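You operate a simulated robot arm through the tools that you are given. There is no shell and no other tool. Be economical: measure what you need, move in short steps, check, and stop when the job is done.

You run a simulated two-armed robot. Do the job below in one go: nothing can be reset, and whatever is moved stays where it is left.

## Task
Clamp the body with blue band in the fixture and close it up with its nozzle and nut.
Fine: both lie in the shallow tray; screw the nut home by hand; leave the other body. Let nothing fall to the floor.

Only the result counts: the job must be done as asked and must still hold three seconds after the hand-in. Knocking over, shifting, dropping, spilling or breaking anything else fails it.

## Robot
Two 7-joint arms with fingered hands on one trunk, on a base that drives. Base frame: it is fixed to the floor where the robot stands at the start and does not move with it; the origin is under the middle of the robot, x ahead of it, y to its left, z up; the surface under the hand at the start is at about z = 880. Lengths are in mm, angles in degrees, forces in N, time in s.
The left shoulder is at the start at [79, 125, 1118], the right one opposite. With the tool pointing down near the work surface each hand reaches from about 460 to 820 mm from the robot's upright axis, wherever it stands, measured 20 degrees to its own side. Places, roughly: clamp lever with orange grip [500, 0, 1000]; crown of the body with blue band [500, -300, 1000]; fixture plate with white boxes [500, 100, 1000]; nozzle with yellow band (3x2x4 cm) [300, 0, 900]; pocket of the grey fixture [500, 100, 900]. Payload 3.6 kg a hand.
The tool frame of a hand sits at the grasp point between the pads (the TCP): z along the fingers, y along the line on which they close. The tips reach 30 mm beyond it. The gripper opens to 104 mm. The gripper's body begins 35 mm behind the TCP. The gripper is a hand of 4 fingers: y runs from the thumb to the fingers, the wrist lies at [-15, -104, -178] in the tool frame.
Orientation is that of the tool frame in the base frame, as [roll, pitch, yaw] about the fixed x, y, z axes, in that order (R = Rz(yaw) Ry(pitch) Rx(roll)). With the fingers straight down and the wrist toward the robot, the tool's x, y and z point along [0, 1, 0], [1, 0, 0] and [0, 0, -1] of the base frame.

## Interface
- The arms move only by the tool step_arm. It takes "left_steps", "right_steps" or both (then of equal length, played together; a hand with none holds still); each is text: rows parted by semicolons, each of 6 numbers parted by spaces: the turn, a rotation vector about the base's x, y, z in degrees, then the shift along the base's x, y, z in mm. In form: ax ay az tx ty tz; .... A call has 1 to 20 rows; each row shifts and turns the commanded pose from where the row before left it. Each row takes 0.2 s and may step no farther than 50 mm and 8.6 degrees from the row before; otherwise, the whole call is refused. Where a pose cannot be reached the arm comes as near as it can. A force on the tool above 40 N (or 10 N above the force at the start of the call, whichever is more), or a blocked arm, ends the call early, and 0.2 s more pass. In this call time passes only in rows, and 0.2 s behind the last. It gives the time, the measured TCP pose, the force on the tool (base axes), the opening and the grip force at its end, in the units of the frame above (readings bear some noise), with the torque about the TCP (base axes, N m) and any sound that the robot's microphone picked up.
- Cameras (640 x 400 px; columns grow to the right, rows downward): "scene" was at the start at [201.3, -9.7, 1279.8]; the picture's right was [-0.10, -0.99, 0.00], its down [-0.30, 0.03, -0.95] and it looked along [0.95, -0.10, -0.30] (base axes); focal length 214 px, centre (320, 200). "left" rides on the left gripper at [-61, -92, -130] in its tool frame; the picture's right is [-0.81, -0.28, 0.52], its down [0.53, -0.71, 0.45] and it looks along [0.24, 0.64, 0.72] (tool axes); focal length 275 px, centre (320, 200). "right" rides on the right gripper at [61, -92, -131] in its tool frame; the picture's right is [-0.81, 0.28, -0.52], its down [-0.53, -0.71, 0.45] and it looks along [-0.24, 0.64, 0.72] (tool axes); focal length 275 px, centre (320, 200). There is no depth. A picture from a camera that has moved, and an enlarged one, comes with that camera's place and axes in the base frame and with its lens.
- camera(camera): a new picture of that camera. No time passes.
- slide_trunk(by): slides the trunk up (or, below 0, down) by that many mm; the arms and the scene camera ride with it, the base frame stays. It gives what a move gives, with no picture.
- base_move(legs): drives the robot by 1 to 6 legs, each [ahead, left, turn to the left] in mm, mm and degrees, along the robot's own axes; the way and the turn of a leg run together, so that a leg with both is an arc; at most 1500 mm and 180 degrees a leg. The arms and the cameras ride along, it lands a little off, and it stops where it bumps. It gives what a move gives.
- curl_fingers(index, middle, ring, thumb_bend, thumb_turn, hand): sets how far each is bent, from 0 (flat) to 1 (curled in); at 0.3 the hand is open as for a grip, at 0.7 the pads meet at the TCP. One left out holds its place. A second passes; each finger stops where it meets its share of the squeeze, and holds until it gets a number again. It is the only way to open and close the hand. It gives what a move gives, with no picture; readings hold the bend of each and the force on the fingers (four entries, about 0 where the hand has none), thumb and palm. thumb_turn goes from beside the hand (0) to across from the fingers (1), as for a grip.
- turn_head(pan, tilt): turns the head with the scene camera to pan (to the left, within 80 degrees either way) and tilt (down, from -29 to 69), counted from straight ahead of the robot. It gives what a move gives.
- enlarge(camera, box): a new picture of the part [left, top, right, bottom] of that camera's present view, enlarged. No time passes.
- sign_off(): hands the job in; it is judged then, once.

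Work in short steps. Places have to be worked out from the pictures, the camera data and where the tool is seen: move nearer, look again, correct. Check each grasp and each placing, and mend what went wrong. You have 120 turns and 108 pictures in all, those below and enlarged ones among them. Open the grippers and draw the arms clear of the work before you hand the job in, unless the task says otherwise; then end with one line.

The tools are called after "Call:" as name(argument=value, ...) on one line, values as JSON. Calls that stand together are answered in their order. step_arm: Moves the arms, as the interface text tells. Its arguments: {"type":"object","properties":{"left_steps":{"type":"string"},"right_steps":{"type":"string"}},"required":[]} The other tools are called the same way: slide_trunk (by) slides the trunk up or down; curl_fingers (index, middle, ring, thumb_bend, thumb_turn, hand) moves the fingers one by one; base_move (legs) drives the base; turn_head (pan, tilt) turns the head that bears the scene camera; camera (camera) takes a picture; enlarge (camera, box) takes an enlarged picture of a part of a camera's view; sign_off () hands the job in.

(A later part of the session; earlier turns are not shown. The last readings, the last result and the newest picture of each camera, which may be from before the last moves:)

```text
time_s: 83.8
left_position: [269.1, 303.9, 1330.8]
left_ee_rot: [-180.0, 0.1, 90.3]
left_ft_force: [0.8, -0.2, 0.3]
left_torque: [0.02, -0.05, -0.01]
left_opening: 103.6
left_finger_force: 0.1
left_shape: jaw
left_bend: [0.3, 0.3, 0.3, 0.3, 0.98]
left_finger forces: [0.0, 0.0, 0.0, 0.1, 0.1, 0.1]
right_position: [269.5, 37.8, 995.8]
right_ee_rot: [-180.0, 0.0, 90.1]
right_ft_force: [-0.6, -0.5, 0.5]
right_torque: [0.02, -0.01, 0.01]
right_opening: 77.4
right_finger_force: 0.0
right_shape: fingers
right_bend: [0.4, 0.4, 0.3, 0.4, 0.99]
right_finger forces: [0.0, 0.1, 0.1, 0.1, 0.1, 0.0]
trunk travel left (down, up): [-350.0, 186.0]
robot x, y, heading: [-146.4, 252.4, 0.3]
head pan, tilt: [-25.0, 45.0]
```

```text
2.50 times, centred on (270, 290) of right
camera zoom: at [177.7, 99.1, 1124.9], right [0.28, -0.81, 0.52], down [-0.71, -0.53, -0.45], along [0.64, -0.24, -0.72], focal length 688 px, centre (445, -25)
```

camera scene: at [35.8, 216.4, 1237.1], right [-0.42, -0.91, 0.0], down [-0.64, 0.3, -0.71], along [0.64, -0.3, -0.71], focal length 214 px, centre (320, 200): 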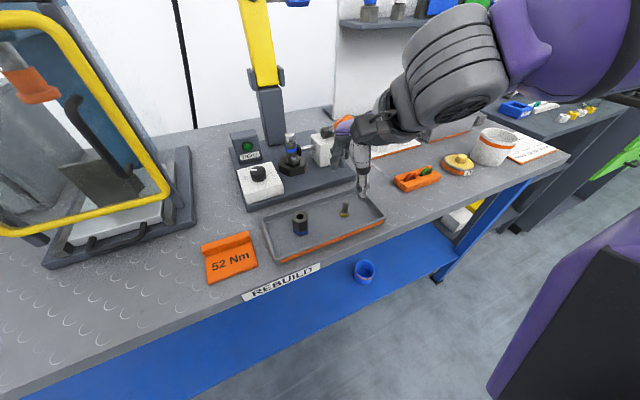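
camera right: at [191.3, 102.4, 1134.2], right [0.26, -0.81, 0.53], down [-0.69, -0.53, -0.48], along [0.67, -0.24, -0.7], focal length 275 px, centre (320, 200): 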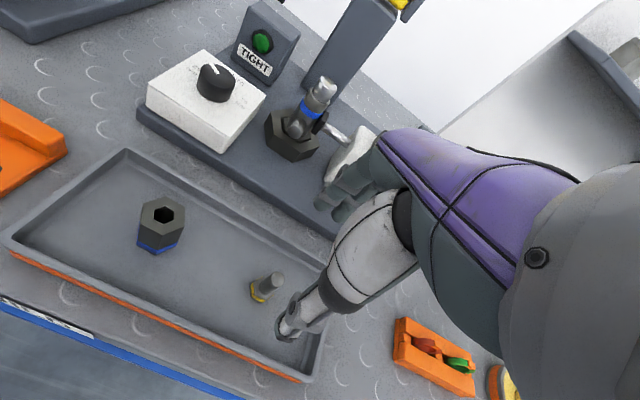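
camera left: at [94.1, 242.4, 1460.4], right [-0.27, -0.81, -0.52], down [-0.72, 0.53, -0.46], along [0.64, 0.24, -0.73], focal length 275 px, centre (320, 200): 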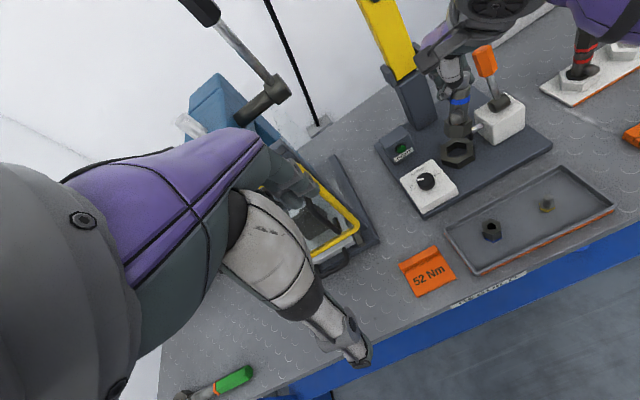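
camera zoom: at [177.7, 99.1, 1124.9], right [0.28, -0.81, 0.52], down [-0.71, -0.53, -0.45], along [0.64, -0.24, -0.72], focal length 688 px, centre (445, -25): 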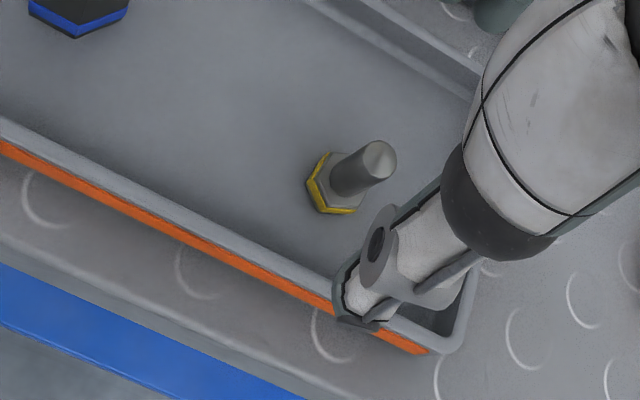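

Nozzle axis ≈(268.4,36), standing on the tray floor at ≈899. I pre-curl to a narrower opening to clear the tray rim, descend to z 933 and close.

Call:
curl_fingers(hand="right", index=0.54, middle=0.54, ring=0.54, thumb_bend=0.54)

Call:
step_arm(right_steps="0 0 0 -0.5 -3 -20;0 0 0 0 0 -20;0 0 0 0 0 -14;0 0 0 0 0 -8")

Call:
enlarge(camera="right", box=[200, 210, 380, 370])

```text
time_s: 84.8
left_position: [269.7, 304.0, 1329.8]
left_ee_rot: [179.9, -0.1, 90.2]
left_ft_force: [0.2, -0.1, 0.0]
left_torque: [0.0, 0.0, 0.02]
left_opening: 103.6
left_finger_force: 0.0
left_shape: jaw
left_bend: [0.3, 0.3, 0.3, 0.3, 0.98]
left_finger forces: [0.1, 0.1, 0.0, 0.0, 0.0, 0.1]
right_position: [271.0, 38.1, 995.0]
right_ee_rot: [-180.0, 0.0, 90.1]
right_ft_force: [-0.6, 0.3, 0.0]
right_torque: [0.0, -0.02, 0.01]
right_opening: 42.2
right_finger_force: 0.1
right_shape: fingers
right_bend: [0.54, 0.54, 0.54, 0.54, 1.0]
right_finger forces: [0.0, 0.0, 0.0, 0.1, 0.0, 0.0]
trunk travel left (down, up): [-350.0, 186.0]
robot x, y, heading: [-144.7, 251.4, -0.0]
head pan, tilt: [-25.0, 45.0]
```

```text
time_s: 85.8
left_position: [270.5, 304.4, 1330.7]
left_ee_rot: [180.0, 0.0, 90.2]
left_ft_force: [1.0, 0.7, 0.9]
left_torque: [0.0, 0.0, -0.03]
left_opening: 103.8
left_finger_force: 0.1
left_shape: jaw
left_bend: [0.3, 0.3, 0.3, 0.3, 0.98]
left_finger forces: [0.0, 0.0, 0.0, 0.0, 0.1, 0.0]
right_position: [275.6, 33.0, 933.9]
right_ee_rot: [-180.0, -0.1, 90.2]
right_ft_force: [0.1, 0.1, 1.2]
right_torque: [-0.01, 0.02, 0.01]
right_opening: 41.6
right_finger_force: 0.1
right_shape: fingers
right_bend: [0.54, 0.54, 0.54, 0.54, 1.0]
right_finger forces: [0.1, 0.1, 0.1, 0.0, 0.1, 0.0]
right hand out of reach, approached as far as the arm can: row 1
trunk travel left (down, up): [-350.0, 186.0]
robot x, y, heading: [-146.2, 250.1, 0.0]
head pan, tilt: [-25.0, 45.0]
```

```text
2.50 times, centred on (290, 290) of right
camera zoom: at [184.0, 94.0, 1063.2], right [0.28, -0.81, 0.52], down [-0.71, -0.53, -0.45], along [0.64, -0.24, -0.73], focal length 688 px, centre (395, -25)
```

zoom: 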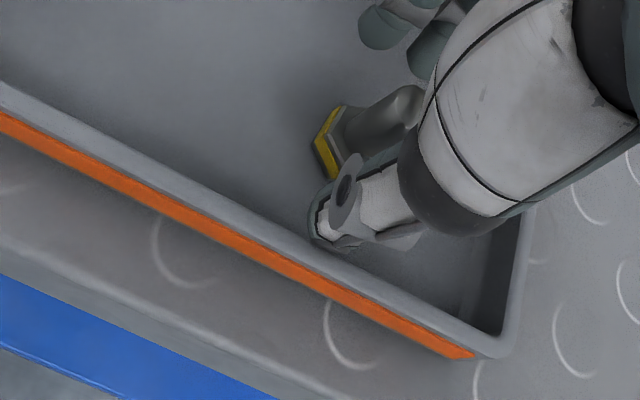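

The hand stopped at x=275.6 (inner reach limit) but the nozzle is between thumb and fingers. I close gently; the thumb will slide it into the pinch.

Call:
curl_fingers(hand="right", index=0.6, middle=0.6, ring=0.54, thumb_bend=0.6)

Call:
curl_fingers(hand="right", index=0.72, middle=0.72, thumb_bend=0.7)

```text
time_s: 86.8
left_position: [270.3, 304.2, 1331.2]
left_ee_rot: [180.0, 0.0, 90.2]
left_ft_force: [-0.2, -0.3, -1.3]
left_torque: [0.03, 0.01, -0.01]
left_opening: 103.9
left_finger_force: 0.1
left_shape: jaw
left_bend: [0.3, 0.3, 0.3, 0.3, 0.98]
left_finger forces: [0.1, 0.0, 0.1, 0.0, 0.1, 0.1]
right_position: [276.8, 32.5, 933.8]
right_ee_rot: [-179.9, 0.0, 90.0]
right_ft_force: [0.4, -0.9, 0.5]
right_torque: [0.0, -0.01, -0.04]
right_opening: 26.6
right_finger_force: 0.0
right_shape: fingers
right_bend: [0.6, 0.6, 0.54, 0.6, 1.0]
right_finger forces: [0.1, 0.0, 0.0, 0.0, 0.0, 0.1]
trunk travel left (down, up): [-350.0, 186.0]
robot x, y, heading: [-150.8, 245.1, 0.2]
head pan, tilt: [-25.0, 45.0]
```

```text
time_s: 87.8
left_position: [269.3, 303.9, 1331.0]
left_ee_rot: [-180.0, 0.0, 90.2]
left_ft_force: [-0.4, -1.0, -0.6]
left_torque: [-0.02, -0.02, -0.01]
left_opening: 103.8
left_finger_force: 0.1
left_shape: jaw
left_bend: [0.3, 0.3, 0.3, 0.3, 0.98]
left_finger forces: [0.0, 0.1, 0.1, 0.0, 0.1, 0.1]
right_position: [277.6, 32.3, 933.7]
right_ee_rot: [-180.0, 0.0, 90.1]
right_ft_force: [-0.3, 0.0, -0.5]
right_torque: [0.01, 0.0, -0.01]
right_opening: 4.8
right_finger_force: 4.8
right_shape: fingers
right_bend: [0.71, 0.71, 0.54, 0.67, 1.0]
right_finger forces: [2.1, 3.2, 0.1, 0.0, 4.2, 0.1]
trunk travel left (down, up): [-350.0, 186.0]
robot x, y, heading: [-147.9, 252.2, 0.3]
head pan, tilt: [-25.0, 45.0]
```

Contact on index, middle and thumb. I squeeze more and lift.

Call:
curl_fingers(hand="right", index=0.8, middle=0.8, thumb_bend=0.78)

Call:
step_arm(right_steps="0 0 0 0.5 0 3;0 0 0 0.5 0 6;0 0 0 1 0 8;0 0 0 1 0 10;0 0 0 1 0 12;0 0 0 1 0 12;0 0 0 0 0 8;0 0 0 0 0 4")

Call:
enlarge(camera="scene", box=[300, 130, 390, 230])

Call:
enlarge(camera="right", box=[230, 190, 390, 330])

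```text
time_s: 88.8
left_position: [269.7, 303.5, 1331.8]
left_ee_rot: [180.0, 0.0, 90.2]
left_ft_force: [0.9, -0.6, 0.2]
left_torque: [0.0, 0.01, -0.04]
left_opening: 103.5
left_finger_force: 0.0
left_shape: jaw
left_bend: [0.3, 0.3, 0.3, 0.3, 0.98]
left_finger forces: [0.0, 0.0, 0.0, 0.1, 0.0, 0.0]
right_position: [276.0, 31.7, 933.6]
right_ee_rot: [-180.0, 0.0, 90.1]
right_ft_force: [0.1, 0.0, -0.4]
right_torque: [-0.01, -0.03, -0.01]
right_opening: 0.6
right_finger_force: 15.4
right_shape: fingers
right_bend: [0.75, 0.79, 0.54, 0.71, 0.98]
right_finger forces: [8.7, 8.2, 0.0, 0.0, 13.5, 0.1]
trunk travel left (down, up): [-350.0, 186.0]
robot x, y, heading: [-145.7, 252.1, 0.4]
head pan, tilt: [-25.0, 45.0]
```

```text
time_s: 90.6
left_position: [270.5, 304.0, 1330.3]
left_ee_rot: [-179.9, 0.0, 90.2]
left_ft_force: [0.6, -0.3, -0.3]
left_torque: [-0.01, 0.01, -0.01]
left_opening: 103.5
left_finger_force: 0.2
left_shape: jaw
left_bend: [0.3, 0.3, 0.3, 0.3, 0.98]
left_finger forces: [0.1, 0.0, 0.1, 0.0, 0.0, 0.0]
right_position: [280.8, 34.1, 996.4]
right_ee_rot: [-180.0, 0.1, 90.1]
right_ft_force: [0.4, -0.6, 0.6]
right_torque: [-0.02, 0.0, 0.01]
right_opening: 0.0
right_finger_force: 14.2
right_shape: fingers
right_bend: [0.75, 0.79, 0.54, 0.71, 0.98]
right_finger forces: [7.6, 7.6, 0.0, 0.1, 13.4, 0.0]
trunk travel left (down, up): [-350.0, 186.0]
robot x, y, heading: [-146.9, 252.8, 0.2]
head pan, tilt: [-25.0, 45.0]
```

```text
4.00 times, centred on (345, 180) of scene
camera zoom: at [35.8, 216.3, 1237.0], right [-0.42, -0.91, 0.0], down [-0.64, 0.3, -0.71], along [0.64, -0.3, -0.71], focal length 858 px, centre (220, 280)
```

zoom: 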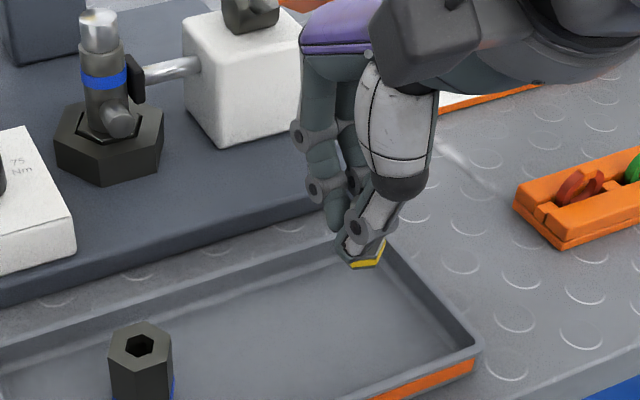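

```text
2.86 times, centred on (310, 260) of right
camera zoom: at [187.0, 95.5, 1125.6], right [0.28, -0.81, 0.52], down [-0.71, -0.53, -0.46], along [0.65, -0.24, -0.72], focal length 786 px, centre (349, 29)
```

zoom: 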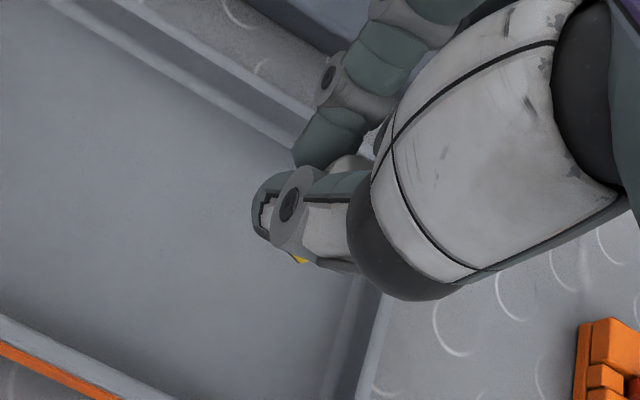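

Nozzle held upright-ish. I raise and carry it over the crown at a gentle pace.

Call:
step_arm(right_steps="0 0 0 0 2 6;0 0 0 0 5 10;0 0 0 2 8 10;0 0 0 4 8 10;0 0 0 7 8 10;0 0 0 10 8 8;0 0 0 13 8 4;0 0 0 15 5 2;0 0 0 15 2 0;0 0 0 15 0 0;0 0 0 15 0 0;0 0 0 15 0 0;0 0 0 15 0 0;0 0 0 15 0 0;0 0 0 15 0 0;0 0 0 15 0 0;0 0 0 12 0 0;0 0 0 8 0 0;0 0 0 4 0 0")

Call:
turn_head(pan=-15, tilt=30)

Call:
enlarge(camera="scene", box=[295, 140, 385, 230])

Call:
enlarge(camera="right", box=[210, 190, 370, 330])

```text
time_s: 94.6
left_position: [269.0, 303.8, 1330.8]
left_ee_rot: [180.0, 0.1, 90.3]
left_ft_force: [0.2, -0.8, -1.1]
left_torque: [0.01, 0.01, 0.01]
left_opening: 103.7
left_finger_force: 0.1
left_shape: jaw
left_bend: [0.3, 0.3, 0.3, 0.3, 0.98]
left_finger forces: [0.2, 0.1, 0.0, 0.0, 0.1, 0.0]
right_position: [474.5, 89.6, 1057.9]
right_ee_rot: [179.9, 0.1, 90.1]
right_ft_force: [0.2, 0.4, -1.2]
right_torque: [0.0, 0.02, 0.02]
right_opening: 0.0
right_finger_force: 14.9
right_shape: fingers
right_bend: [0.75, 0.8, 0.54, 0.71, 0.98]
right_finger forces: [6.8, 9.7, 0.1, 0.0, 14.0, 0.1]
trunk travel left (down, up): [-350.0, 186.0]
robot x, y, heading: [-143.7, 251.0, 0.2]
head pan, tilt: [-25.0, 45.0]
```

```text
time_s: 95.4
left_position: [269.8, 304.2, 1329.7]
left_ee_rot: [-180.0, -0.1, 90.1]
left_ft_force: [0.5, -0.1, 1.0]
left_torque: [-0.01, 0.02, -0.01]
left_opening: 103.7
left_finger_force: 0.1
left_shape: jaw
left_bend: [0.3, 0.3, 0.3, 0.3, 0.98]
left_finger forces: [0.1, 0.1, 0.0, 0.0, 0.1, 0.0]
right_position: [475.1, 88.3, 1057.6]
right_ee_rot: [179.8, 0.1, 90.2]
right_ft_force: [1.0, 0.1, -0.7]
right_torque: [-0.02, 0.0, 0.0]
right_opening: 0.0
right_finger_force: 15.2
right_shape: fingers
right_bend: [0.75, 0.8, 0.54, 0.71, 0.98]
right_finger forces: [6.8, 9.6, 0.0, 0.0, 14.0, 0.1]
trunk travel left (down, up): [-350.0, 186.0]
robot x, y, heading: [-146.4, 251.5, 0.1]
head pan, tilt: [-15.0, 30.0]
```

```text
4.44 times, centred on (340, 185) of scene
camera zoom: at [49.4, 227.2, 1259.6], right [-0.26, -0.97, 0.0], down [-0.48, 0.13, -0.87], along [0.84, -0.22, -0.5], focal length 953 px, centre (231, 267)
```

zoom: 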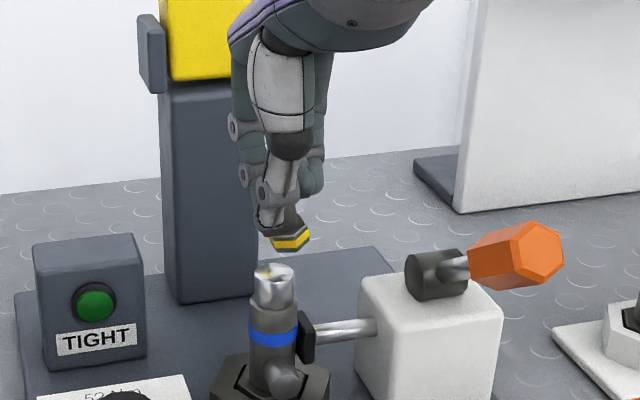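

```text
2.86 times, centred on (290, 260) of right
camera zoom: at [382.1, 150.3, 1186.7], right [0.28, -0.81, 0.52], down [-0.71, -0.53, -0.46], along [0.65, -0.24, -0.72], focal length 786 px, centre (406, 29)
```

zoom: 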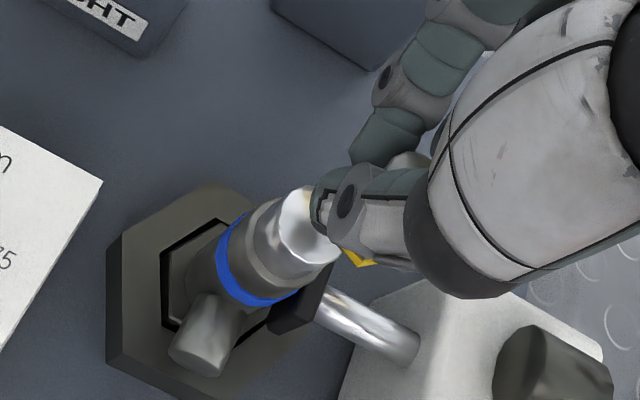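

The nozzle base sits about (468,82) in the grip, while the crown is at (476.5,90.5). I shift (+7.5,+8) and lower to a few mm above the crown.

Call:
step_arm(right_steps="0 0 0 3 3 0;0 0 0 4.5 5 -4;0 0 0 0 0 -7;0 0 0 0 0 -6")

Call:
enlarge(camera="scene", box=[310, 160, 370, 220])

Call:
enlarge(camera="right", box=[240, 200, 340, 300])

```text
time_s: 96.4
left_position: [269.8, 303.8, 1330.4]
left_ee_rot: [179.9, 0.0, 90.2]
left_ft_force: [0.2, 0.8, 1.1]
left_torque: [0.0, 0.02, -0.01]
left_opening: 103.5
left_finger_force: 0.0
left_shape: jaw
left_bend: [0.3, 0.3, 0.3, 0.3, 0.98]
left_finger forces: [0.1, 0.1, 0.1, 0.0, 0.1, 0.0]
right_position: [482.2, 97.4, 1040.7]
right_ee_rot: [179.9, 0.1, 90.1]
right_ft_force: [0.4, 0.0, 2.1]
right_torque: [0.0, 0.0, -0.02]
right_opening: 0.1
right_finger_force: 15.7
right_shape: fingers
right_bend: [0.75, 0.8, 0.54, 0.72, 0.98]
right_finger forces: [6.7, 10.4, 0.1, 0.0, 14.1, 0.0]
trunk travel left (down, up): [-350.0, 186.0]
robot x, y, heading: [-146.4, 250.5, 0.3]
head pan, tilt: [-15.0, 30.0]
```

```text
6.67 times, centred on (340, 190) of scene
camera zoom: at [49.2, 227.4, 1259.7], right [-0.26, -0.97, 0.0], down [-0.48, 0.13, -0.87], along [0.84, -0.22, -0.5], focal length 1430 px, centre (187, 267)
```

zoom: 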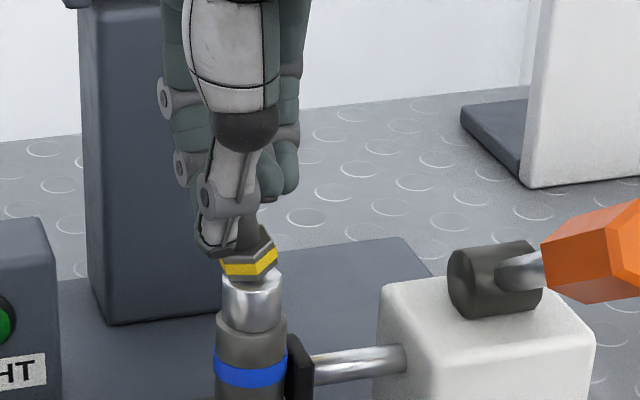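

```text
4.00 times, centred on (290, 250) of right
camera zoom: at [388.9, 157.9, 1169.6], right [0.28, -0.81, 0.52], down [-0.71, -0.53, -0.46], along [0.65, -0.24, -0.72], focal length 1101 px, centre (440, 0)
```

zoom: 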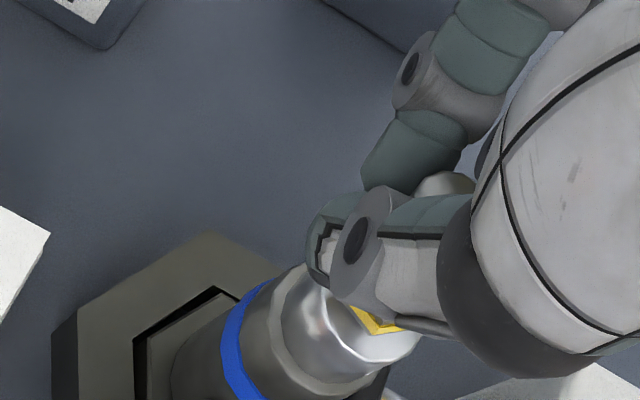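

The nozzle is over the crown, nearly touching. I lower a little more to feel contact.

Call:
step_arm(right_steps="0 0 0 -1 0.5 -1.5;0 0 0 0 0 -1.5")

```text
time_s: 97.0
left_position: [269.3, 304.4, 1329.8]
left_ee_rot: [-180.0, 0.1, 90.1]
left_ft_force: [0.6, 0.4, -0.3]
left_torque: [0.0, 0.02, 0.0]
left_opening: 103.8
left_finger_force: 0.1
left_shape: jaw
left_bend: [0.3, 0.3, 0.3, 0.3, 0.98]
left_finger forces: [0.0, 0.1, 0.1, 0.1, 0.0, 0.0]
right_position: [481.9, 98.4, 1038.3]
right_ee_rot: [179.8, 0.0, 90.1]
right_ft_force: [0.8, 1.3, 9.7]
right_torque: [0.08, 0.03, 0.01]
right_opening: 0.1
right_finger_force: 15.7
right_shape: fingers
right_bend: [0.75, 0.8, 0.54, 0.73, 0.98]
right_finger forces: [8.3, 9.0, 0.0, 0.1, 13.9, 0.0]
trunk travel left (down, up): [-350.0, 186.0]
robot x, y, heading: [-151.1, 250.1, 0.3]
head pan, tilt: [-15.0, 30.0]
```

Contact at ~10 N: the nozzle rests on the crown. I relieve slightly and open by a small amount, then check.

Call:
step_arm(right_steps="0 0 0 0 0 1")

Call:
curl_fingers(hand="right", index=0.66, middle=0.66, thumb_bend=0.64)

Call:
curl_fingers(hand="right", index=0.5, middle=0.5, thumb_bend=0.5, ring=0.4)

Call:
enlarge(camera="scene", box=[310, 160, 370, 220])

```text
time_s: 97.4
left_position: [268.3, 303.8, 1330.9]
left_ee_rot: [-180.0, 0.0, 90.3]
left_ft_force: [0.0, 0.2, 0.4]
left_torque: [-0.01, -0.01, 0.01]
left_opening: 103.7
left_finger_force: 0.1
left_shape: jaw
left_bend: [0.3, 0.3, 0.3, 0.3, 0.98]
left_finger forces: [0.0, 0.0, 0.0, 0.1, 0.0, 0.0]
right_position: [480.6, 97.3, 1037.3]
right_ee_rot: [179.9, 0.1, 90.0]
right_ft_force: [2.0, 1.5, 9.9]
right_torque: [0.09, -0.01, -0.01]
right_opening: 0.1
right_finger_force: 16.4
right_shape: fingers
right_bend: [0.75, 0.8, 0.54, 0.73, 0.98]
right_finger forces: [8.7, 9.1, 0.1, 0.0, 13.9, 0.0]
trunk travel left (down, up): [-350.0, 186.0]
robot x, y, heading: [-147.1, 252.5, 0.1]
head pan, tilt: [-15.0, 30.0]
```

```text
time_s: 98.4
left_position: [269.7, 303.0, 1329.9]
left_ee_rot: [-179.9, 0.0, 90.2]
left_ft_force: [0.1, 0.9, -1.0]
left_torque: [-0.05, 0.01, 0.01]
left_opening: 103.6
left_finger_force: 0.0
left_shape: jaw
left_bend: [0.3, 0.3, 0.3, 0.3, 0.98]
left_finger forces: [0.1, 0.0, 0.0, 0.0, 0.1, 0.1]
right_position: [481.4, 96.5, 1037.6]
right_ee_rot: [179.9, 0.1, 90.0]
right_ft_force: [-0.6, -0.9, 5.0]
right_torque: [-0.07, 0.0, -0.02]
right_opening: 15.0
right_finger_force: 4.1
right_shape: fingers
right_bend: [0.65, 0.71, 0.54, 0.64, 1.0]
right_finger forces: [1.8, 6.6, 0.0, 0.0, 0.0, 0.0]
trunk travel left (down, up): [-350.0, 186.0]
robot x, y, heading: [-147.6, 248.5, 0.4]
head pan, tilt: [-15.0, 30.0]
```

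```text
time_s: 99.4
left_position: [269.2, 303.4, 1330.4]
left_ee_rot: [-180.0, 0.0, 90.2]
left_ft_force: [0.3, -0.1, -0.4]
left_torque: [0.03, -0.01, 0.0]
left_opening: 103.7
left_finger_force: 0.0
left_shape: jaw
left_bend: [0.3, 0.3, 0.3, 0.3, 0.98]
left_finger forces: [0.0, 0.0, 0.0, 0.0, 0.1, 0.0]
right_position: [481.3, 96.6, 1037.6]
right_ee_rot: [-179.9, 0.2, 90.1]
right_ft_force: [-0.1, -0.1, 0.2]
right_torque: [0.01, 0.0, 0.0]
right_opening: 51.6
right_finger_force: 0.0
right_shape: fingers
right_bend: [0.5, 0.5, 0.4, 0.5, 1.0]
right_finger forces: [0.0, 0.0, 0.0, 0.1, 0.1, 0.0]
trunk travel left (down, up): [-350.0, 186.0]
robot x, y, heading: [-147.4, 251.5, 0.4]
head pan, tilt: [-15.0, 30.0]
```

```text
6.67 times, centred on (340, 190) of scene
camera zoom: at [49.4, 227.3, 1259.6], right [-0.26, -0.97, 0.0], down [-0.48, 0.13, -0.87], along [0.84, -0.22, -0.5], focal length 1430 px, centre (187, 267)
```

zoom: 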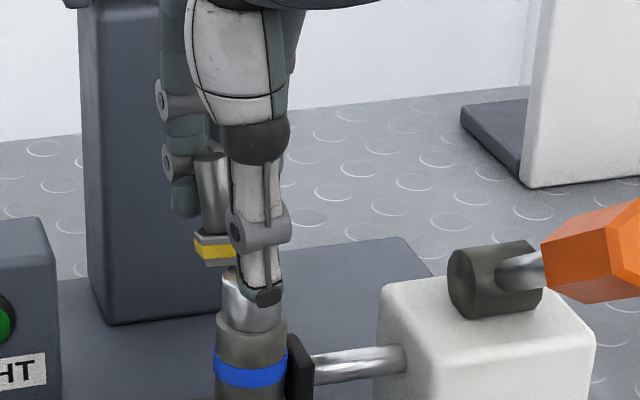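

The nozzle now stands upright but displaced behind/left, leaning at the fingers (the over-curled middle finger dragged it). I check with the wrist camera before regripping lightly.

Call:
enlarge(camera="right", box=[240, 190, 370, 310])

```text
3.33 times, centred on (305, 250) of right
camera zoom: at [388.2, 158.3, 1166.3], right [0.28, -0.81, 0.52], down [-0.71, -0.53, -0.46], along [0.65, -0.24, -0.72], focal length 918 px, centre (370, 33)
```

zoom: 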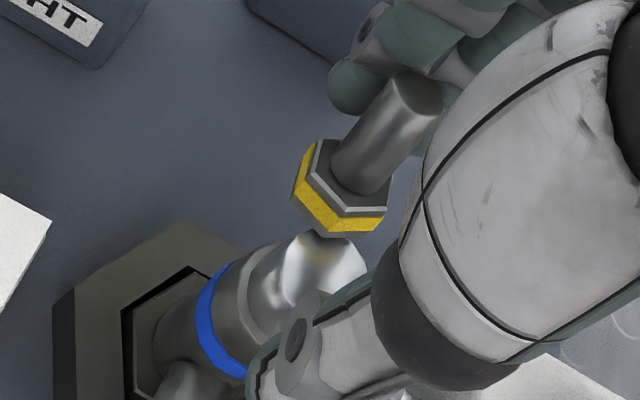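

The nozzle base is at ≈(490,97.5), partly over the crown (476.5,90.5). I close fingers and thumb equally and only lightly to recapture it.

Call:
curl_fingers(hand="right", index=0.6, middle=0.6, ring=0.4, thumb_bend=0.6)

Call:
curl_fingers(hand="right", index=0.71, middle=0.71, thumb_bend=0.71)

Call:
enlarge(camera="scene", box=[310, 160, 370, 220])

```text
time_s: 100.4
left_position: [269.7, 303.2, 1330.4]
left_ee_rot: [179.9, 0.0, 90.3]
left_ft_force: [0.3, 0.6, 0.2]
left_torque: [0.0, -0.02, -0.02]
left_opening: 103.8
left_finger_force: 0.1
left_shape: jaw
left_bend: [0.3, 0.3, 0.3, 0.3, 0.98]
left_finger forces: [0.0, 0.0, 0.1, 0.1, 0.0, 0.0]
right_position: [481.0, 96.4, 1036.9]
right_ee_rot: [179.9, 0.1, 90.1]
right_ft_force: [0.3, -0.5, -0.2]
right_torque: [-0.04, -0.01, 0.01]
right_opening: 26.5
right_finger_force: 0.2
right_shape: fingers
right_bend: [0.6, 0.6, 0.4, 0.6, 1.0]
right_finger forces: [0.1, 0.0, 0.0, 0.1, 0.1, 0.0]
trunk travel left (down, up): [-350.0, 186.0]
robot x, y, heading: [-144.1, 250.6, 0.2]
head pan, tilt: [-15.0, 30.0]
```

```text
time_s: 101.4
left_position: [269.8, 302.8, 1329.5]
left_ee_rot: [-180.0, 0.0, 90.2]
left_ft_force: [0.3, -0.5, 0.4]
left_torque: [-0.01, 0.03, 0.0]
left_opening: 103.6
left_finger_force: 0.1
left_shape: jaw
left_bend: [0.3, 0.3, 0.3, 0.3, 0.98]
left_finger forces: [0.2, 0.0, 0.0, 0.1, 0.0, 0.1]
right_position: [479.9, 97.6, 1036.1]
right_ee_rot: [179.9, 0.0, 90.1]
right_ft_force: [1.4, 0.2, 1.5]
right_torque: [-0.01, -0.01, -0.01]
right_opening: 6.6
right_finger_force: 4.9
right_shape: fingers
right_bend: [0.68, 0.68, 0.4, 0.67, 1.0]
right_finger forces: [2.5, 3.2, 0.0, 0.0, 4.6, 0.1]
trunk travel left (down, up): [-350.0, 186.0]
robot x, y, heading: [-142.8, 249.3, 0.3]
head pan, tilt: [-15.0, 30.0]
```

```text
6.67 times, centred on (340, 190) of scene
camera zoom: at [49.3, 227.4, 1259.7], right [-0.26, -0.97, 0.0], down [-0.48, 0.13, -0.87], along [0.84, -0.22, -0.5], focal length 1430 px, centre (187, 267)
```

zoom: 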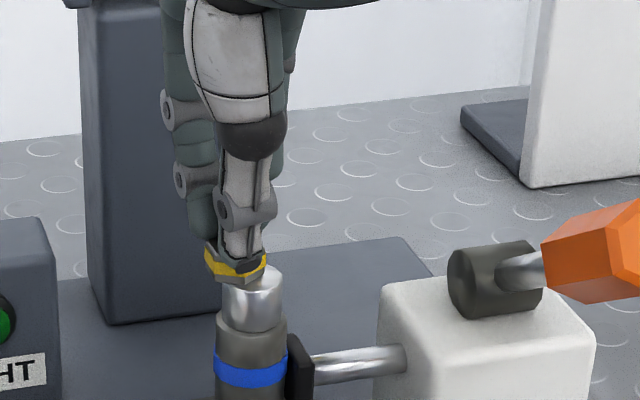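

Balanced light grip now (2.5+3.2 vs 4.6 N). The nozzle is ~5 mm to +y of the crown; I lift 2 mm, shift (-2.5,-5.5) and lower.

Call:
step_arm(right_steps="0 0 0 0 0 2;0 0 0 -1.5 -3 0;0 0 0 -1 -2.5 0;0 0 0 0 0 -2")

Call:
enlarge(camera="scene", box=[315, 170, 365, 220])

Call:
enlarge(camera="right", box=[240, 210, 340, 310])

```text
time_s: 102.4
left_position: [269.5, 303.7, 1331.1]
left_ee_rot: [-180.0, 0.0, 90.1]
left_ft_force: [0.7, -0.8, 0.2]
left_torque: [-0.03, 0.03, 0.01]
left_opening: 103.6
left_finger_force: 0.0
left_shape: jaw
left_bend: [0.3, 0.3, 0.3, 0.3, 0.98]
left_finger forces: [0.1, 0.1, 0.0, 0.1, 0.0, 0.0]
right_position: [479.2, 91.5, 1036.6]
right_ee_rot: [179.9, 0.0, 90.1]
right_ft_force: [0.0, -0.7, 0.4]
right_torque: [-0.01, -0.01, 0.0]
right_opening: 6.6
right_finger_force: 4.5
right_shape: fingers
right_bend: [0.68, 0.68, 0.4, 0.67, 1.0]
right_finger forces: [2.3, 2.8, 0.1, 0.0, 4.3, 0.1]
trunk travel left (down, up): [-350.0, 186.0]
robot x, y, heading: [-147.3, 250.9, 0.2]
head pan, tilt: [-15.0, 30.0]
```

```text
8.00 times, centred on (340, 195) of scene
camera zoom: at [49.4, 227.4, 1259.6], right [-0.26, -0.97, 0.0], down [-0.48, 0.13, -0.87], along [0.84, -0.22, -0.5], focal length 1716 px, centre (160, 240)
```

zoom: 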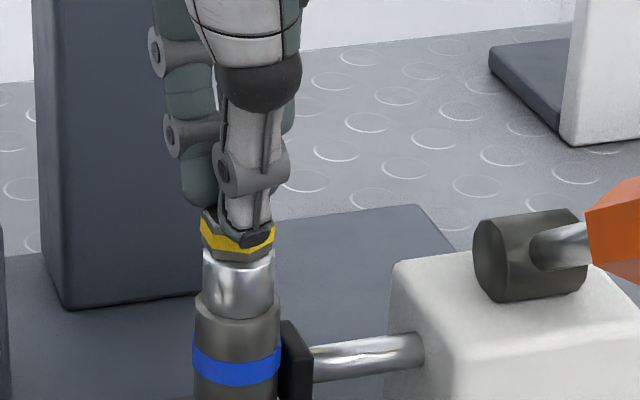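

```text
4.00 times, centred on (290, 260) of right
camera zoom: at [385.9, 152.8, 1167.0], right [0.28, -0.81, 0.52], down [-0.71, -0.53, -0.46], along [0.65, -0.24, -0.72], focal length 1101 px, centre (440, -40)
```

zoom: 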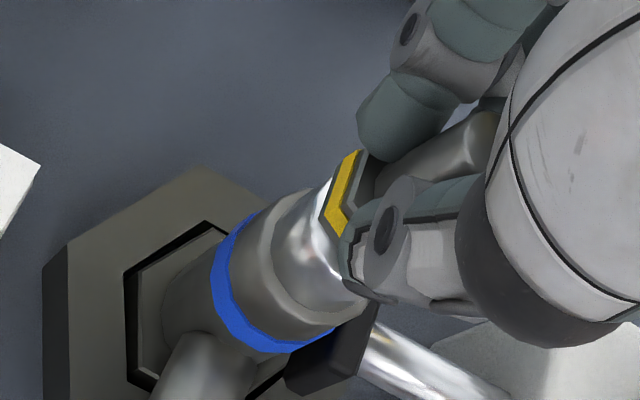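

Lateral match is now excellent. I nudge −1 mm in x, lower until contact, then open evenly.

Call:
step_arm(right_steps="0 0 0 -1 0 -1;0 0 0 0 0 -1")

Call:
curl_fingers(hand="right", index=0.55, middle=0.55, thumb_bend=0.54)

Call:
enlarge(camera="scene", box=[315, 160, 365, 220])

```text
time_s: 103.0
left_position: [270.0, 303.0, 1330.3]
left_ee_rot: [-179.9, 0.1, 90.2]
left_ft_force: [-0.8, -0.3, 0.6]
left_torque: [0.04, 0.01, -0.01]
left_opening: 103.6
left_finger_force: 0.1
left_shape: jaw
left_bend: [0.3, 0.3, 0.3, 0.3, 0.98]
left_finger forces: [0.0, 0.1, 0.1, 0.0, 0.1, 0.0]
right_position: [477.3, 93.1, 1038.2]
right_ee_rot: [179.8, 0.0, 90.1]
right_ft_force: [1.9, 0.3, 5.3]
right_torque: [-0.02, -0.01, -0.01]
right_opening: 6.8
right_finger_force: 6.7
right_shape: fingers
right_bend: [0.71, 0.68, 0.4, 0.67, 1.0]
right_finger forces: [2.8, 4.8, 0.1, 0.0, 5.9, 0.1]
trunk travel left (down, up): [-350.0, 186.0]
robot x, y, heading: [-148.7, 251.3, 0.4]
head pan, tilt: [-15.0, 30.0]
```

```text
time_s: 104.0
left_position: [270.5, 303.9, 1330.2]
left_ee_rot: [180.0, -0.1, 90.2]
left_ft_force: [0.1, -0.3, 0.4]
left_torque: [0.04, -0.05, -0.01]
left_opening: 103.6
left_finger_force: 0.2
left_shape: jaw
left_bend: [0.3, 0.3, 0.3, 0.3, 0.98]
left_finger forces: [0.0, 0.0, 0.0, 0.0, 0.0, 0.0]
right_position: [478.4, 92.8, 1035.6]
right_ee_rot: [179.8, 0.0, 90.1]
right_ft_force: [-0.2, 0.6, 0.9]
right_torque: [-0.01, -0.04, -0.03]
right_opening: 39.5
right_finger_force: 0.1
right_shape: fingers
right_bend: [0.55, 0.55, 0.4, 0.54, 1.0]
right_finger forces: [0.1, 0.0, 0.0, 0.0, 0.1, 0.1]
trunk travel left (down, up): [-350.0, 186.0]
robot x, y, heading: [-148.9, 251.5, 0.4]
head pan, tilt: [-15.0, 30.0]
```

```text
6.67 times, centred on (340, 190) of scene
camera zoom: at [49.4, 227.3, 1259.6], right [-0.26, -0.97, 0.0], down [-0.48, 0.13, -0.87], along [0.84, -0.22, -0.5], focal length 1430 px, centre (187, 267)
```

zoom: 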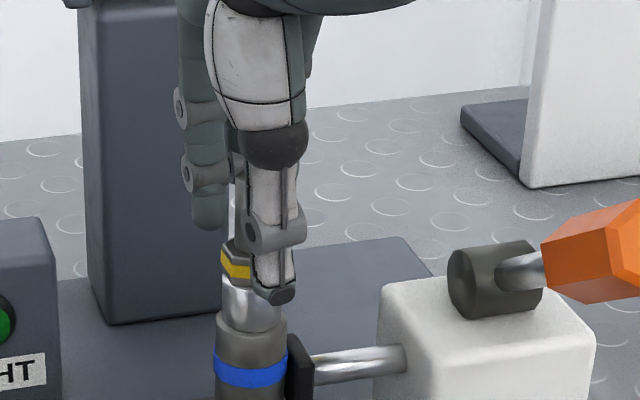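

The nozzle sits squarely on the crown. I raise the hand straight up and shift the base 80 mm left, 15 back, to get the nut in comfortable reach.

Call:
step_arm(right_steps="0 0 0 0 0 6;0 0 0 0 0 12;0 0 0 0 0 20;0 0 0 0 0 25;0 0 0 0 0 25")

Call:
curl_fingers(hand="right", index=0.4, middle=0.4, ring=0.4, thumb_bend=0.4)

Call:
base_move(legs=[[-15, 80, 0]])

Call:
step_arm(right_steps="0 0 0 -30 -8 0;0 0 0 -35 -8 0;0 0 0 -35 -8 0;0 0 0 -35 -8 -10;0 0 0 -35 -8 -25;0 0 0 -5 0 -35;0 0 0 0 0 -20")

Call:
camera(camera="right")

```text
time_s: 105.2
left_position: [271.9, 304.2, 1330.7]
left_ee_rot: [179.9, 0.0, 90.2]
left_ft_force: [0.3, 0.1, 0.1]
left_torque: [0.0, 0.0, 0.01]
left_opening: 103.4
left_finger_force: 0.1
left_shape: jaw
left_bend: [0.3, 0.3, 0.3, 0.3, 0.98]
left_finger forces: [0.0, 0.1, 0.0, 0.0, 0.1, 0.0]
right_position: [477.7, 92.4, 1124.4]
right_ee_rot: [-180.0, 0.1, 90.1]
right_ft_force: [-0.2, -0.2, 0.3]
right_torque: [0.02, 0.02, -0.02]
right_opening: 39.8
right_finger_force: 0.1
right_shape: fingers
right_bend: [0.55, 0.55, 0.4, 0.54, 1.0]
right_finger forces: [0.0, 0.0, 0.0, 0.0, 0.0, 0.0]
trunk travel left (down, up): [-350.0, 186.0]
robot x, y, heading: [-144.8, 250.6, 0.3]
head pan, tilt: [-15.0, 30.0]
```

```text
time_s: 106.2
left_position: [271.5, 303.1, 1331.0]
left_ee_rot: [-180.0, 0.0, 90.2]
left_ft_force: [-0.7, 0.6, -0.2]
left_torque: [0.01, -0.02, 0.02]
left_opening: 104.0
left_finger_force: 0.0
left_shape: jaw
left_bend: [0.3, 0.3, 0.3, 0.3, 0.98]
left_finger forces: [0.0, 0.1, 0.1, 0.0, 0.0, 0.0]
right_position: [478.9, 90.1, 1124.0]
right_ee_rot: [-179.9, 0.2, 90.0]
right_ft_force: [0.0, -0.1, -0.5]
right_torque: [0.02, 0.01, -0.01]
right_opening: 77.3
right_finger_force: 0.0
right_shape: fingers
right_bend: [0.4, 0.4, 0.4, 0.4, 0.99]
right_finger forces: [0.0, 0.1, 0.0, 0.1, 0.0, 0.0]
trunk travel left (down, up): [-350.0, 186.0]
robot x, y, heading: [-144.0, 250.3, 0.1]
head pan, tilt: [-15.0, 30.0]
```

```text
time_s: 107.5
left_position: [253.7, 384.1, 1330.1]
left_ee_rot: [180.0, 0.0, 90.2]
left_ft_force: [-0.1, 0.3, -0.3]
left_torque: [0.02, 0.0, -0.01]
left_opening: 103.6
left_finger_force: 0.0
left_shape: jaw
left_bend: [0.3, 0.3, 0.3, 0.3, 0.98]
left_finger forces: [0.0, 0.0, 0.1, 0.0, 0.0, 0.0]
right_position: [463.4, 171.7, 1125.0]
right_ee_rot: [179.9, 0.0, 90.2]
right_ft_force: [-0.3, -0.7, -1.2]
right_torque: [-0.02, 0.01, 0.0]
right_opening: 77.6
right_finger_force: 0.1
right_shape: fingers
right_bend: [0.4, 0.4, 0.4, 0.4, 0.99]
right_finger forces: [0.1, 0.1, 0.0, 0.0, 0.0, 0.0]
trunk travel left (down, up): [-350.0, 186.0]
robot x, y, heading: [-162.2, 332.9, 0.2]
head pan, tilt: [-15.0, 30.0]
```

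```text
time_s: 109.1
left_position: [254.8, 383.6, 1330.5]
left_ee_rot: [-180.0, 0.0, 90.3]
left_ft_force: [-0.1, 0.0, 0.2]
left_torque: [-0.02, 0.02, 0.04]
left_opening: 103.9
left_finger_force: 0.0
left_shape: jaw
left_bend: [0.3, 0.3, 0.3, 0.3, 0.98]
left_finger forces: [0.1, 0.0, 0.0, 0.0, 0.0, 0.0]
right_position: [288.0, 131.9, 1034.0]
right_ee_rot: [179.9, 0.0, 90.1]
right_ft_force: [0.2, -0.5, -0.6]
right_torque: [-0.02, -0.03, 0.03]
right_opening: 77.6
right_finger_force: 0.0
right_shape: fingers
right_bend: [0.4, 0.4, 0.4, 0.4, 0.99]
right_finger forces: [0.1, 0.0, 0.0, 0.0, 0.1, 0.0]
trunk travel left (down, up): [-350.0, 186.0]
robot x, y, heading: [-159.1, 333.8, 0.3]
head pan, tilt: [-15.0, 30.0]
```

```text
12 pictures are left
camera right: at [194.1, 192.8, 1163.1], right [0.28, -0.81, 0.52], down [-0.71, -0.53, -0.46], along [0.65, -0.24, -0.72], focal length 275 px, centre (320, 200)
```

right: 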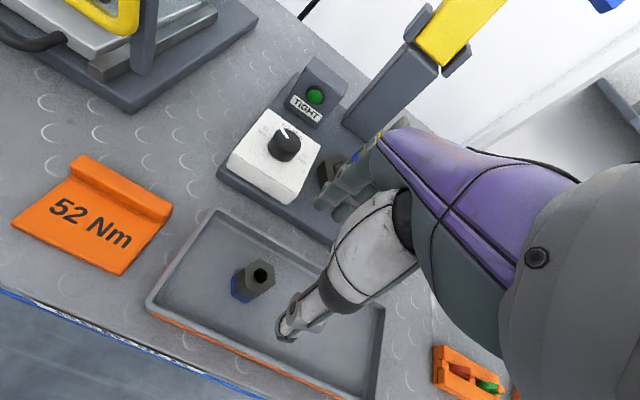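

Nut top at ≈(292,139.5,929), two views agree. I pre-curl to clear the tray rim and descend to z 933.

Call:
curl_fingers(hand="right", index=0.47, middle=0.47, ring=0.47, thumb_bend=0.46)

Call:
step_arm(right_steps="0 0 0 4 7 -15;0 0 0 0 0 -30;0 0 0 0 0 -30;0 0 0 0 0 -16;0 0 0 0 0 -10")

Call:
enlarge(camera="right", box=[220, 180, 380, 340])

```text
time_s: 110.1
left_position: [254.5, 384.2, 1330.9]
left_ee_rot: [-180.0, 0.0, 90.4]
left_ft_force: [0.9, -0.7, -0.4]
left_torque: [-0.02, -0.01, -0.01]
left_opening: 103.8
left_finger_force: 0.1
left_shape: jaw
left_bend: [0.3, 0.3, 0.3, 0.3, 0.98]
left_finger forces: [0.0, 0.0, 0.0, 0.0, 0.0, 0.1]
right_position: [287.7, 131.8, 1034.2]
right_ee_rot: [180.0, 0.1, 90.2]
right_ft_force: [0.0, 0.0, -0.7]
right_torque: [0.05, 0.04, 0.0]
right_opening: 61.4
right_finger_force: 0.0
right_shape: fingers
right_bend: [0.47, 0.47, 0.47, 0.46, 0.99]
right_finger forces: [0.0, 0.2, 0.1, 0.0, 0.1, 0.1]
trunk travel left (down, up): [-350.0, 186.0]
robot x, y, heading: [-162.6, 329.6, 0.5]
head pan, tilt: [-15.0, 30.0]
```

```text
time_s: 111.3
left_position: [254.9, 384.7, 1330.2]
left_ee_rot: [-179.9, 0.0, 90.2]
left_ft_force: [-0.4, 0.8, -0.1]
left_torque: [0.0, -0.01, 0.01]
left_opening: 103.9
left_finger_force: 0.1
left_shape: jaw
left_bend: [0.3, 0.3, 0.3, 0.3, 0.98]
left_finger forces: [0.0, 0.0, 0.0, 0.1, 0.0, 0.0]
right_position: [292.2, 138.7, 932.1]
right_ee_rot: [179.9, 0.0, 90.2]
right_ft_force: [0.0, 0.2, -0.3]
right_torque: [-0.03, 0.0, -0.02]
right_opening: 61.6
right_finger_force: 0.0
right_shape: fingers
right_bend: [0.47, 0.47, 0.47, 0.46, 0.99]
right_finger forces: [0.0, 0.0, 0.0, 0.0, 0.1, 0.1]
trunk travel left (down, up): [-350.0, 186.0]
robot x, y, heading: [-162.3, 329.6, 0.2]
head pan, tilt: [-15.0, 30.0]
```

```text
2.50 times, centred on (300, 260) of right
camera zoom: at [199.0, 199.8, 1061.6], right [0.28, -0.81, 0.52], down [-0.71, -0.54, -0.46], along [0.65, -0.24, -0.72], focal length 688 px, centre (370, 50)
```

zoom: 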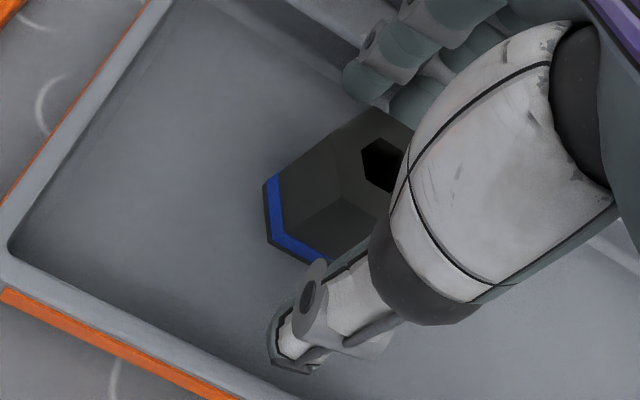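

The nut is between thumb and fingers. I shift +2 mm in y and close.

Call:
step_arm(right_steps="0 0 0 -0.5 2.5 0")

Call:
curl_fingers(hand="right", index=0.7, middle=0.7, ring=0.55, thumb_bend=0.7)

Call:
step_arm(right_steps="0 0 0 0 0 2;0 0 0 0 0 5;0 0 0 0 0 8;0 0 0 0 0 12;0 0 0 0 0 14;0 0 0 0 0 14;0 0 0 0 0 14;0 0 0 0 0 14;0 0 0 0 0 14;0 0 0 0 0 14;0 0 0 0 0 14;0 0 0 0 0 12;0 0 0 0 0 8")

```text
time_s: 111.7
left_position: [254.9, 384.3, 1330.7]
left_ee_rot: [-180.0, -0.1, 90.2]
left_ft_force: [0.2, 0.1, 0.0]
left_torque: [0.0, -0.04, -0.03]
left_opening: 103.8
left_finger_force: 0.1
left_shape: jaw
left_bend: [0.3, 0.3, 0.3, 0.3, 0.98]
left_finger forces: [0.0, 0.0, 0.0, 0.1, 0.0, 0.0]
right_position: [291.7, 141.5, 932.6]
right_ee_rot: [-179.9, 0.1, 90.1]
right_ft_force: [-0.2, 0.2, 0.0]
right_torque: [0.04, -0.02, 0.02]
right_opening: 61.6
right_finger_force: 0.0
right_shape: fingers
right_bend: [0.47, 0.47, 0.47, 0.46, 0.99]
right_finger forces: [0.0, 0.1, 0.1, 0.0, 0.0, 0.0]
trunk travel left (down, up): [-350.0, 186.0]
robot x, y, heading: [-160.4, 329.3, 0.4]
head pan, tilt: [-15.0, 30.0]
```

```text
time_s: 112.7
left_position: [254.7, 384.0, 1331.0]
left_ee_rot: [180.0, -0.1, 90.3]
left_ft_force: [-0.1, 0.2, 0.0]
left_torque: [0.0, 0.04, 0.01]
left_opening: 103.6
left_finger_force: 0.0
left_shape: jaw
left_bend: [0.3, 0.3, 0.3, 0.3, 0.98]
left_finger forces: [0.0, 0.0, 0.0, 0.0, 0.0, 0.0]
right_position: [291.9, 141.8, 932.9]
right_ee_rot: [-179.8, 0.1, 90.2]
right_ft_force: [0.3, -0.8, 0.0]
right_torque: [-0.02, 0.0, 0.01]
right_opening: 27.1
right_finger_force: 11.4
right_shape: fingers
right_bend: [0.62, 0.64, 0.55, 0.59, 1.0]
right_finger forces: [5.2, 5.7, 0.0, 0.1, 10.7, 0.0]
trunk travel left (down, up): [-350.0, 186.0]
robot x, y, heading: [-162.1, 329.9, 0.3]
head pan, tilt: [-15.0, 30.0]
```

```text
time_s: 115.5
left_position: [254.6, 384.5, 1331.1]
left_ee_rot: [179.9, 0.1, 90.3]
left_ft_force: [-0.7, 0.2, 0.3]
left_torque: [-0.02, 0.0, 0.0]
left_opening: 103.7
left_finger_force: 0.0
left_shape: jaw
left_bend: [0.3, 0.3, 0.3, 0.3, 0.98]
left_finger forces: [0.1, 0.0, 0.0, 0.0, 0.0, 0.1]
right_position: [290.7, 142.3, 1077.8]
right_ee_rot: [179.9, 0.1, 90.1]
right_ft_force: [0.1, -0.1, -0.5]
right_torque: [-0.01, -0.01, 0.0]
right_opening: 27.3
right_finger_force: 10.8
right_shape: fingers
right_bend: [0.62, 0.64, 0.55, 0.59, 1.0]
right_finger forces: [5.2, 5.5, 0.1, 0.0, 10.6, 0.0]
trunk travel left (down, up): [-350.0, 186.0]
robot x, y, heading: [-160.6, 327.9, 0.2]
head pan, tilt: [-15.0, 30.0]
```

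Nut held firmly (5+6 vs 11 N). I carry it over the nozzle, yawing the hand +48° on the way to leave room for a clockwise screwing stroke.

Call:
step_arm(right_steps="0 0 2 2 0 4;0 0 3 5 -1 6;0 0 3 9 -2 3;0 0 3 12 -3 0;0 0 3 12 -3 0;0 0 3 12 -3 0;0 0 3 12 -3 0;0 0 3 12 -3 0;0 0 3 12 -4 0;0 0 3 12 -4 0;0 0 3 12 -4 0;0 0 3 12 -4 0;0 0 3 12 -4 0;0 0 3 12 -4 0;0 0 3 12 -3 0;0 0 3 12 -3 0;0 0 1 10 -2 0;0 0 0 7 0 0;0 0 0 4 0 0;0 0 0 2 0 0")

Call:
enlarge(camera="scene", box=[330, 140, 440, 230])

```text
time_s: 119.7
left_position: [255.2, 384.4, 1331.6]
left_ee_rot: [-179.9, 0.1, 90.3]
left_ft_force: [0.0, 0.0, 0.3]
left_torque: [0.01, 0.01, 0.04]
left_opening: 103.7
left_finger_force: 0.0
left_shape: jaw
left_bend: [0.3, 0.3, 0.3, 0.3, 0.98]
left_finger forces: [0.0, 0.1, 0.0, 0.1, 0.1, 0.0]
right_position: [486.2, 89.8, 1092.3]
right_ee_rot: [179.9, 0.2, 138.2]
right_ft_force: [0.4, 0.3, 0.0]
right_torque: [-0.02, -0.04, -0.02]
right_opening: 27.4
right_finger_force: 10.6
right_shape: fingers
right_bend: [0.62, 0.64, 0.55, 0.59, 1.0]
right_finger forces: [5.3, 5.4, 0.1, 0.1, 10.8, 0.0]
trunk travel left (down, up): [-350.0, 186.0]
robot x, y, heading: [-161.2, 330.5, 0.3]
head pan, tilt: [-15.0, 30.0]
```

```text
4.44 times, centred on (385, 185) of scene
camera zoom: at [34.4, 307.3, 1259.6], right [-0.25, -0.97, 0.0], down [-0.48, 0.13, -0.87], along [0.84, -0.22, -0.5], focal length 953 px, centre (31, 267)
```

zoom: 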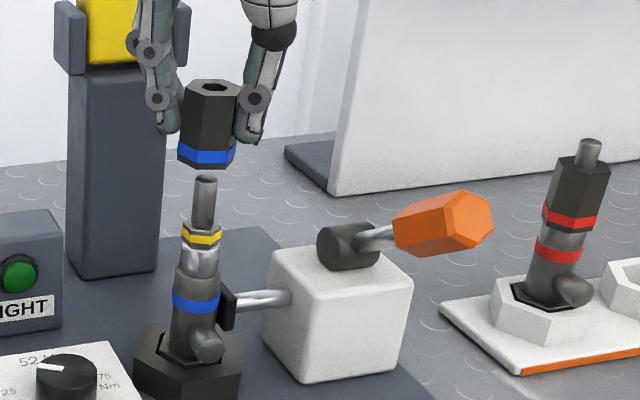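

Useful view: the nozzle stands well; nut bottom is ≈4 mm above the pin tip. Analysis puts the nut at ≈(486.5,86.3) versus the pin (477,90.6), so I shift (-9.5,+4.3) and check with the wrist camera.

Call:
step_arm(right_steps="0 0 0 -3 1.3 0;0 0 0 -4.5 2 0;0 0 0 -2 1 0")

Call:
enlarge(camera="right", box=[210, 180, 370, 330])

Call:
enlarge(camera="scene", box=[340, 140, 400, 210])

```text
time_s: 120.5
left_position: [254.1, 384.1, 1331.0]
left_ee_rot: [179.9, 0.0, 90.3]
left_ft_force: [0.9, -0.3, -0.1]
left_torque: [-0.02, -0.02, 0.02]
left_opening: 104.0
left_finger_force: 0.0
left_shape: jaw
left_bend: [0.3, 0.3, 0.3, 0.3, 0.98]
left_finger forces: [0.0, 0.0, 0.0, 0.0, 0.0, 0.0]
right_position: [477.4, 96.7, 1090.9]
right_ee_rot: [-180.0, -0.1, 138.2]
right_ft_force: [-0.2, 0.5, -0.4]
right_torque: [0.0, 0.01, 0.0]
right_opening: 27.2
right_finger_force: 10.9
right_shape: fingers
right_bend: [0.62, 0.64, 0.55, 0.59, 1.0]
right_finger forces: [5.2, 5.5, 0.0, 0.0, 10.7, 0.0]
trunk travel left (down, up): [-350.0, 186.0]
robot x, y, heading: [-164.4, 328.2, 0.1]
head pan, tilt: [-15.0, 30.0]
```

```text
2.67 times, centred on (290, 255) of right
camera zoom: at [368.9, 68.3, 1220.6], right [0.79, -0.34, 0.52], down [-0.08, -0.89, -0.46], along [0.61, 0.32, -0.72], focal length 734 px, centre (400, 53)
```

zoom: 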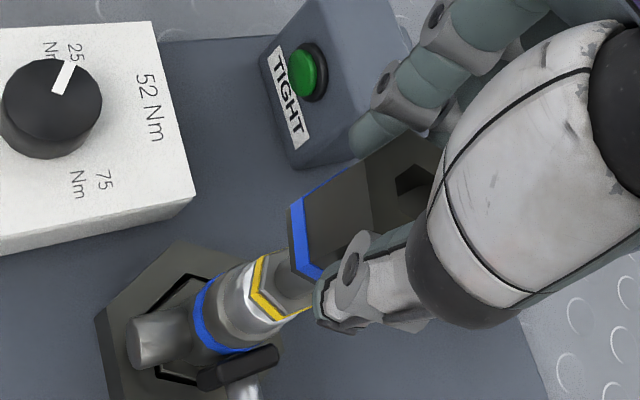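

```text
5.71 times, centred on (370, 175) of scene
camera zoom: at [34.4, 307.3, 1259.6], right [-0.25, -0.97, 0.0], down [-0.48, 0.13, -0.87], along [0.84, -0.22, -0.5], focal length 1226 px, centre (34, 343)
```

zoom: 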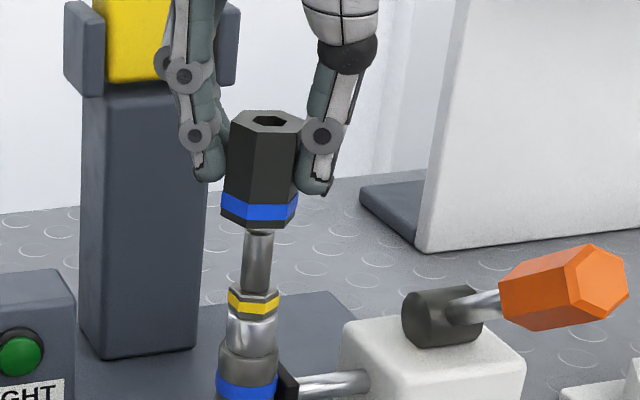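

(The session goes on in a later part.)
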